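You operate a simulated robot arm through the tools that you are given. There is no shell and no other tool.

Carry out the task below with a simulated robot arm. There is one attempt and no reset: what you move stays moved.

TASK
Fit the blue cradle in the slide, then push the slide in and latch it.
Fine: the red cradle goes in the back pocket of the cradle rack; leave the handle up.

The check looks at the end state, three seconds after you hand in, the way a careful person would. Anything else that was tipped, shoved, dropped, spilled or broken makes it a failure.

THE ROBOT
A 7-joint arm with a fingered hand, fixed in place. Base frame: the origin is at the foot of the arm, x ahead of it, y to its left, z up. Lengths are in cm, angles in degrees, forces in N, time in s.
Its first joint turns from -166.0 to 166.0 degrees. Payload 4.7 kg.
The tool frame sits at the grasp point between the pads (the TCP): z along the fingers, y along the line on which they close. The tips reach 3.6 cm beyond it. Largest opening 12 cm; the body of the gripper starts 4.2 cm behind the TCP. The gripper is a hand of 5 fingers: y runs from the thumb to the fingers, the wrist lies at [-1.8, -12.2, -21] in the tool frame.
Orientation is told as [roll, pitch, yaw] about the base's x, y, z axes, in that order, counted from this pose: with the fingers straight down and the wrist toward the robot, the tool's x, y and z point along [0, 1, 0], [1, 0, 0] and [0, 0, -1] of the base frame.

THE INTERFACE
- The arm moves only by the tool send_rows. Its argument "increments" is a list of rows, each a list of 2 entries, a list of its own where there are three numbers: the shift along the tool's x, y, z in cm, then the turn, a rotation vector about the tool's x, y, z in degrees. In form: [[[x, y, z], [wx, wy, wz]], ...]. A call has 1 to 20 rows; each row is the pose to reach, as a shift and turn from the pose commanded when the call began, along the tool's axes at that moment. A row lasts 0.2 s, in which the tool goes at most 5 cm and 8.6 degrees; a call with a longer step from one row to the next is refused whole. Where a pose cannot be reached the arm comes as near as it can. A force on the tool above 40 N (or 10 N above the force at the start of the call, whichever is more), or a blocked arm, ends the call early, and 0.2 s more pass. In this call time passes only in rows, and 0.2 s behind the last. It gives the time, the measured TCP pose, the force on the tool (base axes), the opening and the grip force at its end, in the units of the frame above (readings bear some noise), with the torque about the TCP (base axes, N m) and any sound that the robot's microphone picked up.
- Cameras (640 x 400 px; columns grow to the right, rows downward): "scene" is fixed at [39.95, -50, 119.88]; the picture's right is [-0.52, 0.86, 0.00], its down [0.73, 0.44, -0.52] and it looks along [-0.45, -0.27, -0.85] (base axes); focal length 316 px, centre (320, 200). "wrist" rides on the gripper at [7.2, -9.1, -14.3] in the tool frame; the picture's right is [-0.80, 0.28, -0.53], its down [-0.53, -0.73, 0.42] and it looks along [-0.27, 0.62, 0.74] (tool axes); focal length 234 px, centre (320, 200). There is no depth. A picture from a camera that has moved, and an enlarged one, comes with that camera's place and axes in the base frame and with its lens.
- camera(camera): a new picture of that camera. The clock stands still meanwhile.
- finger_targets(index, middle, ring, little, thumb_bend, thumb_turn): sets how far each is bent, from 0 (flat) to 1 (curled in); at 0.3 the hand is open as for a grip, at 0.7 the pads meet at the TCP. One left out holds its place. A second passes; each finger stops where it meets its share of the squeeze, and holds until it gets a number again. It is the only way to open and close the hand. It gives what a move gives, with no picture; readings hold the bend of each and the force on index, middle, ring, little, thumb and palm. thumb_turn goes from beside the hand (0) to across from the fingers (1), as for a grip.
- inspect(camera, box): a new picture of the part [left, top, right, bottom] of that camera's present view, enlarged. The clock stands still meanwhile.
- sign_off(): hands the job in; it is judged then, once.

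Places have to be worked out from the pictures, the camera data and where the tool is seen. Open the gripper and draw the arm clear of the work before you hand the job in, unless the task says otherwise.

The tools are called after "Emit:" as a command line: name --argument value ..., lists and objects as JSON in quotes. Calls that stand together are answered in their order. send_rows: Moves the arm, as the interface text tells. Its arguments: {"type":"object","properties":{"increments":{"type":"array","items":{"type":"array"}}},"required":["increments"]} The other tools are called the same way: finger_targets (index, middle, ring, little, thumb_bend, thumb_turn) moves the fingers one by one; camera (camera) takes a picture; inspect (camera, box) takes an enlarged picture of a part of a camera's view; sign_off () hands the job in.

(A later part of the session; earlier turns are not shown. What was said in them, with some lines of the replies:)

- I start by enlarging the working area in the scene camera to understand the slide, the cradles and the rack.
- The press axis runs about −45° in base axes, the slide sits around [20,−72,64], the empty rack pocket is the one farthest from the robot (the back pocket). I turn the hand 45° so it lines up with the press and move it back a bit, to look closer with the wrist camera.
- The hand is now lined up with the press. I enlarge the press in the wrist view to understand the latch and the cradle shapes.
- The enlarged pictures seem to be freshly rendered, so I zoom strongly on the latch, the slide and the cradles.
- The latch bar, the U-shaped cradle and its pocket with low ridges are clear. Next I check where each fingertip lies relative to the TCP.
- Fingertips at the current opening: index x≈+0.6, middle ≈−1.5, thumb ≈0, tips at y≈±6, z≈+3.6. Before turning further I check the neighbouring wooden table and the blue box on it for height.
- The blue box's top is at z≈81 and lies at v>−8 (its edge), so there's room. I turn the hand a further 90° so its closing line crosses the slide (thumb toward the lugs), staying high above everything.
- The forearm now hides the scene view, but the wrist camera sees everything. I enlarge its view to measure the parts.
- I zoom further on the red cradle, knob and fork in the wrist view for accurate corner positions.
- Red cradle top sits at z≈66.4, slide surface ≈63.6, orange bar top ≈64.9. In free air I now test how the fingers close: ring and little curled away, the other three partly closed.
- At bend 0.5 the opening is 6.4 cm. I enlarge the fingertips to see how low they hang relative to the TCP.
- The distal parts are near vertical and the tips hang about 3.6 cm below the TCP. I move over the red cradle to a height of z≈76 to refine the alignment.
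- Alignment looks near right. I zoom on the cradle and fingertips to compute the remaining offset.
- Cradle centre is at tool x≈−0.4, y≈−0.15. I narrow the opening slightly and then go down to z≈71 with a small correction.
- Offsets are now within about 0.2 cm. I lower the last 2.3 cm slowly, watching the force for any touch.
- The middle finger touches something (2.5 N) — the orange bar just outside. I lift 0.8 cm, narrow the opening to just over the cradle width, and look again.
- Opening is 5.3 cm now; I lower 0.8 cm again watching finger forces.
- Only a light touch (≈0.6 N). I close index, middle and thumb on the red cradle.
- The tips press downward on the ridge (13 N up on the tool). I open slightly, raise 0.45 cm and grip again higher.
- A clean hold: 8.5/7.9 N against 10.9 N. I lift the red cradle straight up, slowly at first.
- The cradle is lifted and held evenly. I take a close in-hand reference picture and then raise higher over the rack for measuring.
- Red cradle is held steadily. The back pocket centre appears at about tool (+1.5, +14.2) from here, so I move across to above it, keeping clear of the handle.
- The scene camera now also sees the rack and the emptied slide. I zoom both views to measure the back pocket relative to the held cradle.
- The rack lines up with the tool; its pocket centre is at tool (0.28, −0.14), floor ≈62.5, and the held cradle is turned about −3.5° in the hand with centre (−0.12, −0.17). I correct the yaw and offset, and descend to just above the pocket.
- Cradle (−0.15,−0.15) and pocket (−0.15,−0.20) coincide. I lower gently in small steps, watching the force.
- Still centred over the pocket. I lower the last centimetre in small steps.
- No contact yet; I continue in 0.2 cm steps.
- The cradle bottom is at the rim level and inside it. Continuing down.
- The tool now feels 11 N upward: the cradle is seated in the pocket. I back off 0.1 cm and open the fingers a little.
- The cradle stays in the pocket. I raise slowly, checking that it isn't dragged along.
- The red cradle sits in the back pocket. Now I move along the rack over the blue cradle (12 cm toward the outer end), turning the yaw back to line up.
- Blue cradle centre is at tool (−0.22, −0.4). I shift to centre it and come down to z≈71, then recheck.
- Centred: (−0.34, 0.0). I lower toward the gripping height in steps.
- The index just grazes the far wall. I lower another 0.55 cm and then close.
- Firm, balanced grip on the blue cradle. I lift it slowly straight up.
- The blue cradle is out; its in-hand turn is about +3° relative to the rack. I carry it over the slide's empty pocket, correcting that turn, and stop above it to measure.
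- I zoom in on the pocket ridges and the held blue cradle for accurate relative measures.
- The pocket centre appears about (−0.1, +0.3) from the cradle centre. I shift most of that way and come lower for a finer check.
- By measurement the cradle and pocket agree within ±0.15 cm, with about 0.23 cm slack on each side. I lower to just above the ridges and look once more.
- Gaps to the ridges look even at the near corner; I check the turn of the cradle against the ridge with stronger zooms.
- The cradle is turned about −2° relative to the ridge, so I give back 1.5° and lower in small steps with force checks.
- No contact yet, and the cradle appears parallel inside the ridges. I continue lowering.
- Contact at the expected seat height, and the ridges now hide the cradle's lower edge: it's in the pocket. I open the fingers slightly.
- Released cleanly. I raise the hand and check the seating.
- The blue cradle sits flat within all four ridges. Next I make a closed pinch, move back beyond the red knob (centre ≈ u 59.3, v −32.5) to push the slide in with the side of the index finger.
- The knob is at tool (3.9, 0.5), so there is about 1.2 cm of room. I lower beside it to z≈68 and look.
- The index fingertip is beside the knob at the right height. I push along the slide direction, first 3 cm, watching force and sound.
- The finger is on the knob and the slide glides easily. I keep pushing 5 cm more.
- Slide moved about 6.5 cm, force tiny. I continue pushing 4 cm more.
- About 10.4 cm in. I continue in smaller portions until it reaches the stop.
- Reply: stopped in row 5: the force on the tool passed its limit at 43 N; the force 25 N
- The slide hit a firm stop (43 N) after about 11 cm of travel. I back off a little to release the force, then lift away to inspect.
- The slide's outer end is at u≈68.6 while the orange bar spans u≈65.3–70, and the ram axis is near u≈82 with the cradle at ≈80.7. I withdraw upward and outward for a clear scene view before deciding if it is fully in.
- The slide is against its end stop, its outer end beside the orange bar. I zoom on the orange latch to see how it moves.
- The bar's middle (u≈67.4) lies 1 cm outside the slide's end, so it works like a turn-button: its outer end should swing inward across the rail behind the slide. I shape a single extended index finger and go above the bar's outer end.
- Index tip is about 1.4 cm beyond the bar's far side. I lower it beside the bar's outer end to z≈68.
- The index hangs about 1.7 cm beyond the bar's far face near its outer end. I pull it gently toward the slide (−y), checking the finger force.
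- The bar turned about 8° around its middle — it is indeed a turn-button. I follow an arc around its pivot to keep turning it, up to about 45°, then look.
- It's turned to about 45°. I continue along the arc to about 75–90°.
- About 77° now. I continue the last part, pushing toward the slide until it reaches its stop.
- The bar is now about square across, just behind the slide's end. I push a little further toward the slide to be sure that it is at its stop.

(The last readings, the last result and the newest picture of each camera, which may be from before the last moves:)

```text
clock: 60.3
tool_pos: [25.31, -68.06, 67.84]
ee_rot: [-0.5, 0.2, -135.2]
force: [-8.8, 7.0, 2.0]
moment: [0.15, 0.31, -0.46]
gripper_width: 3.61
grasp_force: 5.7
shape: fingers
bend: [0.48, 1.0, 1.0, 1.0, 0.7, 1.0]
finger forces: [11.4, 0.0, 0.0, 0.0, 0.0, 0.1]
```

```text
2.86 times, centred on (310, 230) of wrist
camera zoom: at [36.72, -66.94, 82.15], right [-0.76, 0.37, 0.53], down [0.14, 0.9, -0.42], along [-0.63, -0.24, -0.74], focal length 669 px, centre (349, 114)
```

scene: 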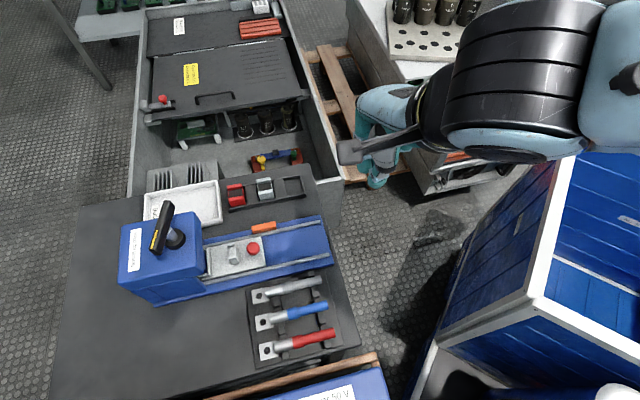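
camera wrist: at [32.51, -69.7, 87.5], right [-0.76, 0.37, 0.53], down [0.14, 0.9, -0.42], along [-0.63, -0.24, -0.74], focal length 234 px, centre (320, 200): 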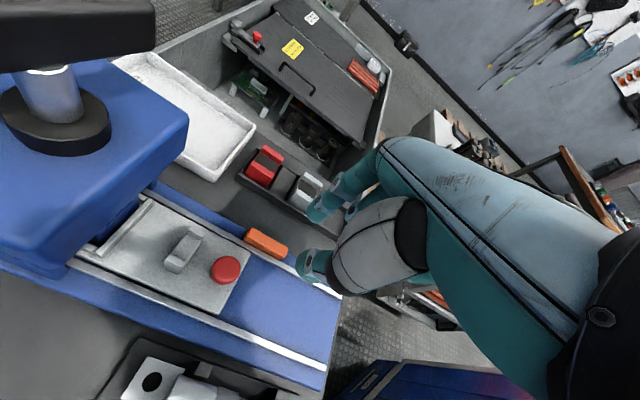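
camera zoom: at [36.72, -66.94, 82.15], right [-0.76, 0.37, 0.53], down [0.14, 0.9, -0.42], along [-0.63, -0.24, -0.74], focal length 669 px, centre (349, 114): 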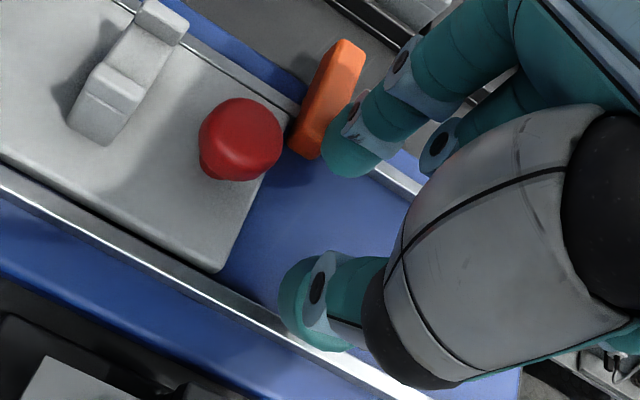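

The force rises to 11 N: the latch is at its stop. I back straight off from it and lift the hand away.

Emit:
send_rows --increments '[[[-0.4, 0, 0], [0, 0, 0]], [[-1.0, 0, 0], [0, 0, 0]], [[-2.0, 0, -0.5], [0, 0, 0]], [[-3.0, 0, -2.5], [0, 0, 0]], [[-5.0, 0, -6], [0, 0, 0]], [[-8.0, 0, -9], [0, 0, 0]], [[-11, 0, -12.5], [0, 0, 0]], [[-14.5, 0, -16], [0, 0, 0]]]'

Emit:
camera --camera "scene"

Emit:
inspect --camera "scene" --box '[180, 160, 340, 280]'

Emit:
inspect --camera "scene" --box '[235, 210, 285, 245]'

```text
clock: 62.1
tool_pos: [15.04, -57.91, 83.88]
ee_rot: [-0.5, 0.2, -135.2]
force: [-0.2, -0.3, -0.6]
moment: [0.01, 0.05, 0.04]
gripper_width: 3.38
grasp_force: 0.0
shape: fingers
bend: [0.5, 1.0, 1.0, 1.0, 0.7, 1.0]
finger forces: [0.0, 0.0, 0.1, 0.0, 0.0, 0.0]
```

```text
taken
```

scene: 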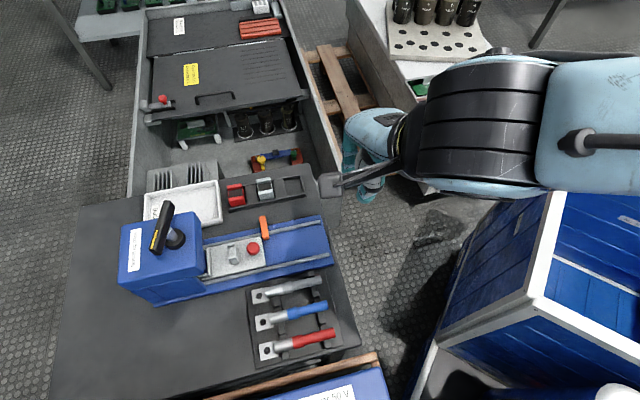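

```text
3.33 times, centred on (260, 220) of scene
camera zoom: at [39.95, -50.0, 119.88], right [-0.52, 0.86, 0.0], down [0.73, 0.44, -0.52], along [-0.45, -0.27, -0.85], focal length 1054 px, centre (520, 133)
```

zoom: 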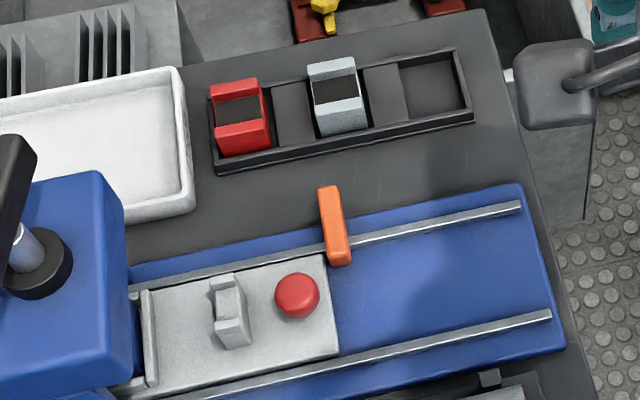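

```text
11.43 times, centred on (260, 228) of scene
camera zoom: at [39.95, -50.0, 119.88], right [-0.52, 0.86, 0.0], down [0.73, 0.44, -0.52], along [-0.45, -0.27, -0.85], focal length 3614 px, centre (1006, -114)
```

zoom: 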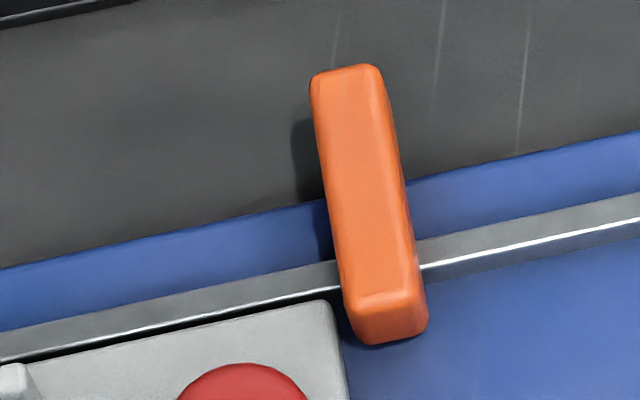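

The orange latch lies square across the rail right behind the slide's end, the red cradle is in the back pocket, and the handle is still up. I turn the hand back to look into the press mouth and check the blue cradle.

Emit:
send_rows --increments '[[[-0.2, 0, 0], [0, 0, -7.5]], [[-0.4, 0, 0], [0, 0, -15]], [[-0.6, 0, 0], [0, 0, -22.5]], [[-0.8, 0, 0], [0, 0, -30]], [[-1, 0, 0], [0, 0, -37.5]], [[-1.2, 0, 0], [0, 0, -45]], [[-1.4, 0, 0], [0, 0, -52.5]], [[-1.6, 0, 0], [0, 0, -60]], [[-1.8, 0, 0], [0, 0, -67.5]], [[-2, 0, 0], [0, 0, -75]], [[-2, 0, 0], [0, 0, -82.5]], [[-2, 0, 0], [0, 0, -90]]]'

Emit:
finger_targets --index 0.3 --middle 0.3 --ring 0.3 --little 0.3 --thumb_bend 0.3

Emit:
camera --camera "wrist"

Emit:
inspect --camera "wrist" --box '[250, 60, 400, 200]'

```text
clock: 64.7
tool_pos: [13.71, -56.73, 84.11]
ee_rot: [0.1, 0.4, -45.1]
force: [-0.2, -0.9, 0.8]
moment: [-0.02, 0.01, 0.01]
gripper_width: 3.38
grasp_force: 0.0
shape: fingers
bend: [0.5, 1.0, 1.0, 1.0, 0.7, 1.0]
finger forces: [0.1, 0.0, 0.0, 0.0, 0.0, 0.0]
```

```text
clock: 65.7
tool_pos: [13.76, -56.71, 83.98]
ee_rot: [0.1, 0.5, -45.2]
force: [0.6, 0.2, 0.4]
moment: [0.01, 0.02, 0.01]
gripper_width: 12.16
grasp_force: 0.0
shape: fingers
bend: [0.3, 0.3, 0.3, 0.3, 0.3, 0.98]
finger forces: [0.0, 0.0, 0.0, 0.0, 0.0, 0.0]
```

```text
taken
camera wrist: at [12.36, -45.12, 98.44], right [-0.37, -0.77, 0.52], down [-0.9, 0.15, -0.42], along [0.25, -0.62, -0.74], focal length 234 px, centre (320, 200)
```

wrist: 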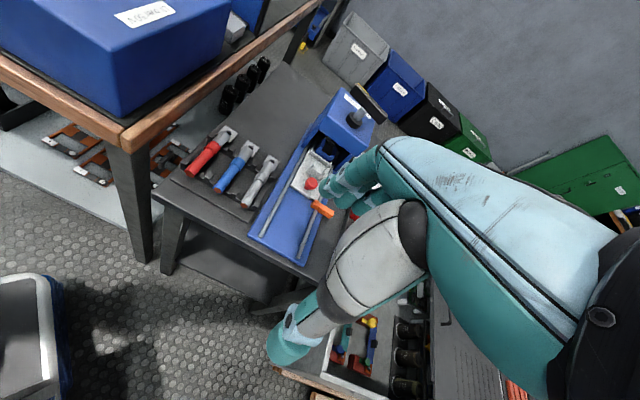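

```text
2.86 times, centred on (325, 130) of wrist
camera zoom: at [12.36, -45.12, 98.44], right [-0.37, -0.77, 0.52], down [-0.9, 0.15, -0.42], along [0.25, -0.62, -0.74], focal length 669 px, centre (306, 400)
```

zoom: 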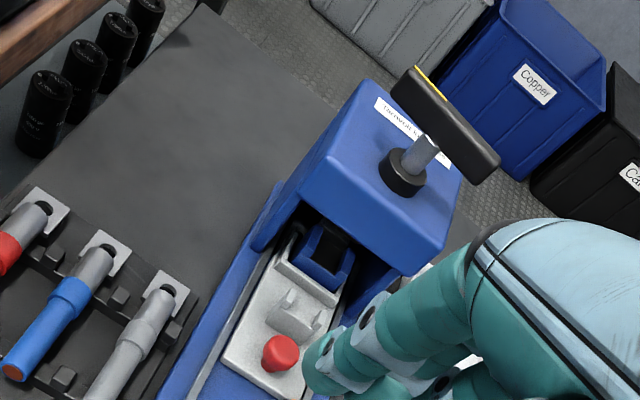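

The blue cradle is visible in the press mouth. I zoom in for seating, and on the latch and the rack in both cameras.

Emit:
inspect --camera "wrist" --box '[295, 125, 345, 195]'

Emit:
camera --camera "scene"

Emit:
inspect --camera "scene" --box '[205, 165, 315, 235]'

Emit:
inspect --camera "scene" --box '[190, 205, 290, 285]'

```text
5.71 times, centred on (320, 160) of wrist
camera zoom: at [12.36, -45.12, 98.44], right [-0.37, -0.77, 0.52], down [-0.9, 0.15, -0.42], along [0.25, -0.62, -0.74], focal length 1338 px, centre (320, 429)
```

zoom: 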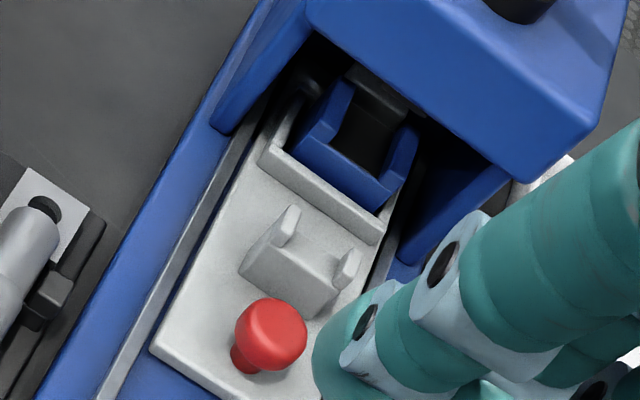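

```text
taken
```

scene: 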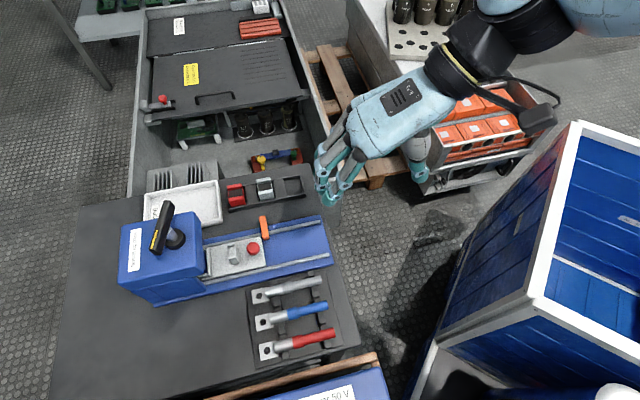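

```text
5.71 times, centred on (260, 200) of scene
camera zoom: at [39.95, -50.0, 119.88], right [-0.52, 0.86, 0.0], down [0.73, 0.44, -0.52], along [-0.45, -0.27, -0.85], focal length 1807 px, centre (663, 200)
```

zoom: 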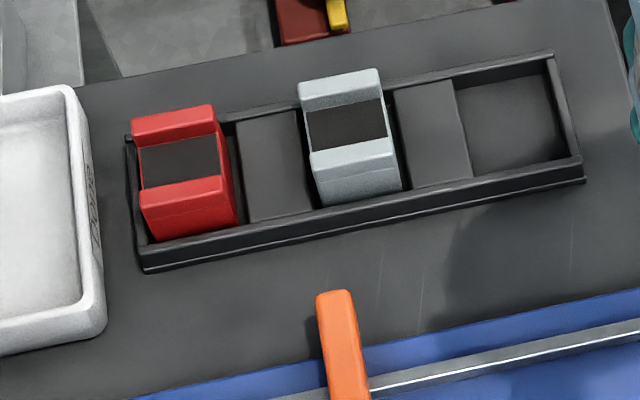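

```text
5.00 times, centred on (240, 245) of scene
camera zoom: at [39.95, -50.0, 119.88], right [-0.52, 0.86, 0.0], down [0.73, 0.44, -0.52], along [-0.45, -0.27, -0.85], focal length 1581 px, centre (720, -25)
```

zoom: 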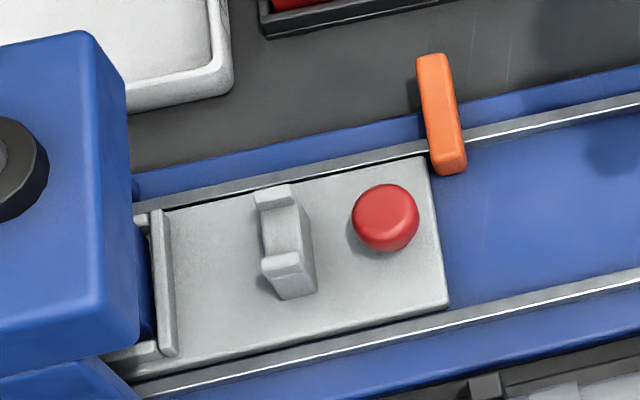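

Everything is in place: blue cradle seated in the slide and in the press, latch across, red in the back pocket, handle up. I draw the open hand up and back, clear of the work.

Emit:
send_rows --increments '[[[0, -1.5, -3], [0, 0, 0]], [[0, -3, -6], [0, 0, 0]], [[0, -5, -9], [0, 0, 0]], [[0, -7, -11], [0, 0, 0]]]'

Emit:
camera --camera "scene"

Emit:
inspect --camera "scene" --box '[110, 150, 350, 380]'

```text
clock: 66.7
tool_pos: [8.97, -51.51, 95.0]
ee_rot: [0.1, 0.5, -45.1]
force: [0.2, -0.7, 0.5]
moment: [-0.02, -0.04, 0.0]
gripper_width: 12.18
grasp_force: 0.2
shape: fingers
bend: [0.3, 0.3, 0.3, 0.3, 0.3, 0.98]
finger forces: [0.1, 0.0, 0.1, 0.0, 0.1, 0.1]
```

```text
taken
```

scene: 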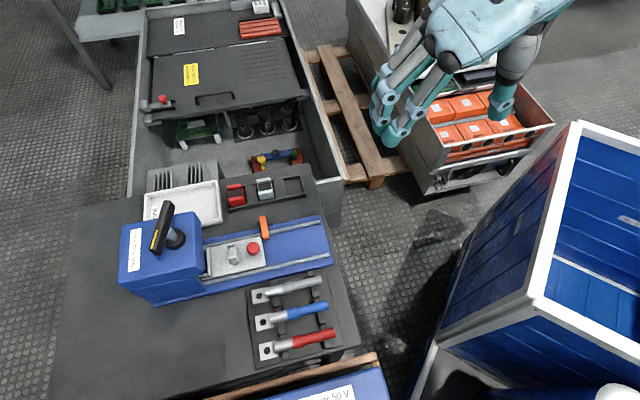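

```text
1.74 times, centred on (230, 265) of scene
camera zoom: at [39.95, -50.0, 119.88], right [-0.52, 0.86, 0.0], down [0.73, 0.44, -0.52], along [-0.45, -0.27, -0.85], focal length 550 px, centre (476, 87)
```

zoom: 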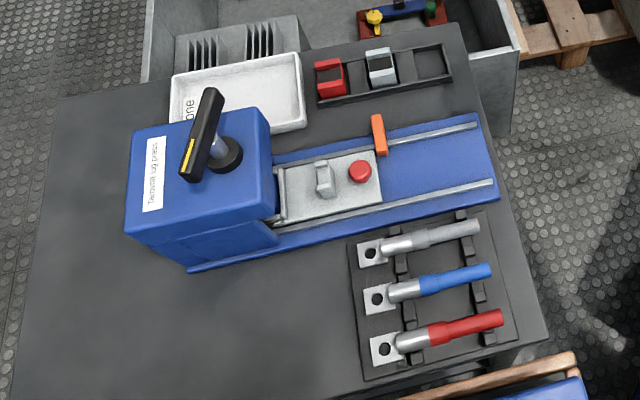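

The final view shows the slide in, the latch turned across behind it, and the red cradle in the back pocket. The handle is untouched and up, nothing else has moved, and the hand is open and clear, so I hand in.

Emit:
sign_off

```text
The job is handed in.
```

The job is done and handed in; I have not seen the check's result.

- **Blue cradle:** it sits in the slide's pocket and is now inside the press mouth.
- **Slide:** I pushed it in about 11 cm until it hit a firm stop. The push briefly peaked at 43 N.
- **Latch:** I turned the orange latch bar square across the rail, right behind the slide's outer end, until it reached its own stop. The microphone picked up no click for either the slide or the latch.
- **Red cradle:** it is in the rack pocket farthest from the robot, next to the press head. I took this as the back pocket because it was also the only empty one.
- **Handle:** it is still up and was not touched.

In the last picture nothing else had moved. The hand is open and clear of the bench.
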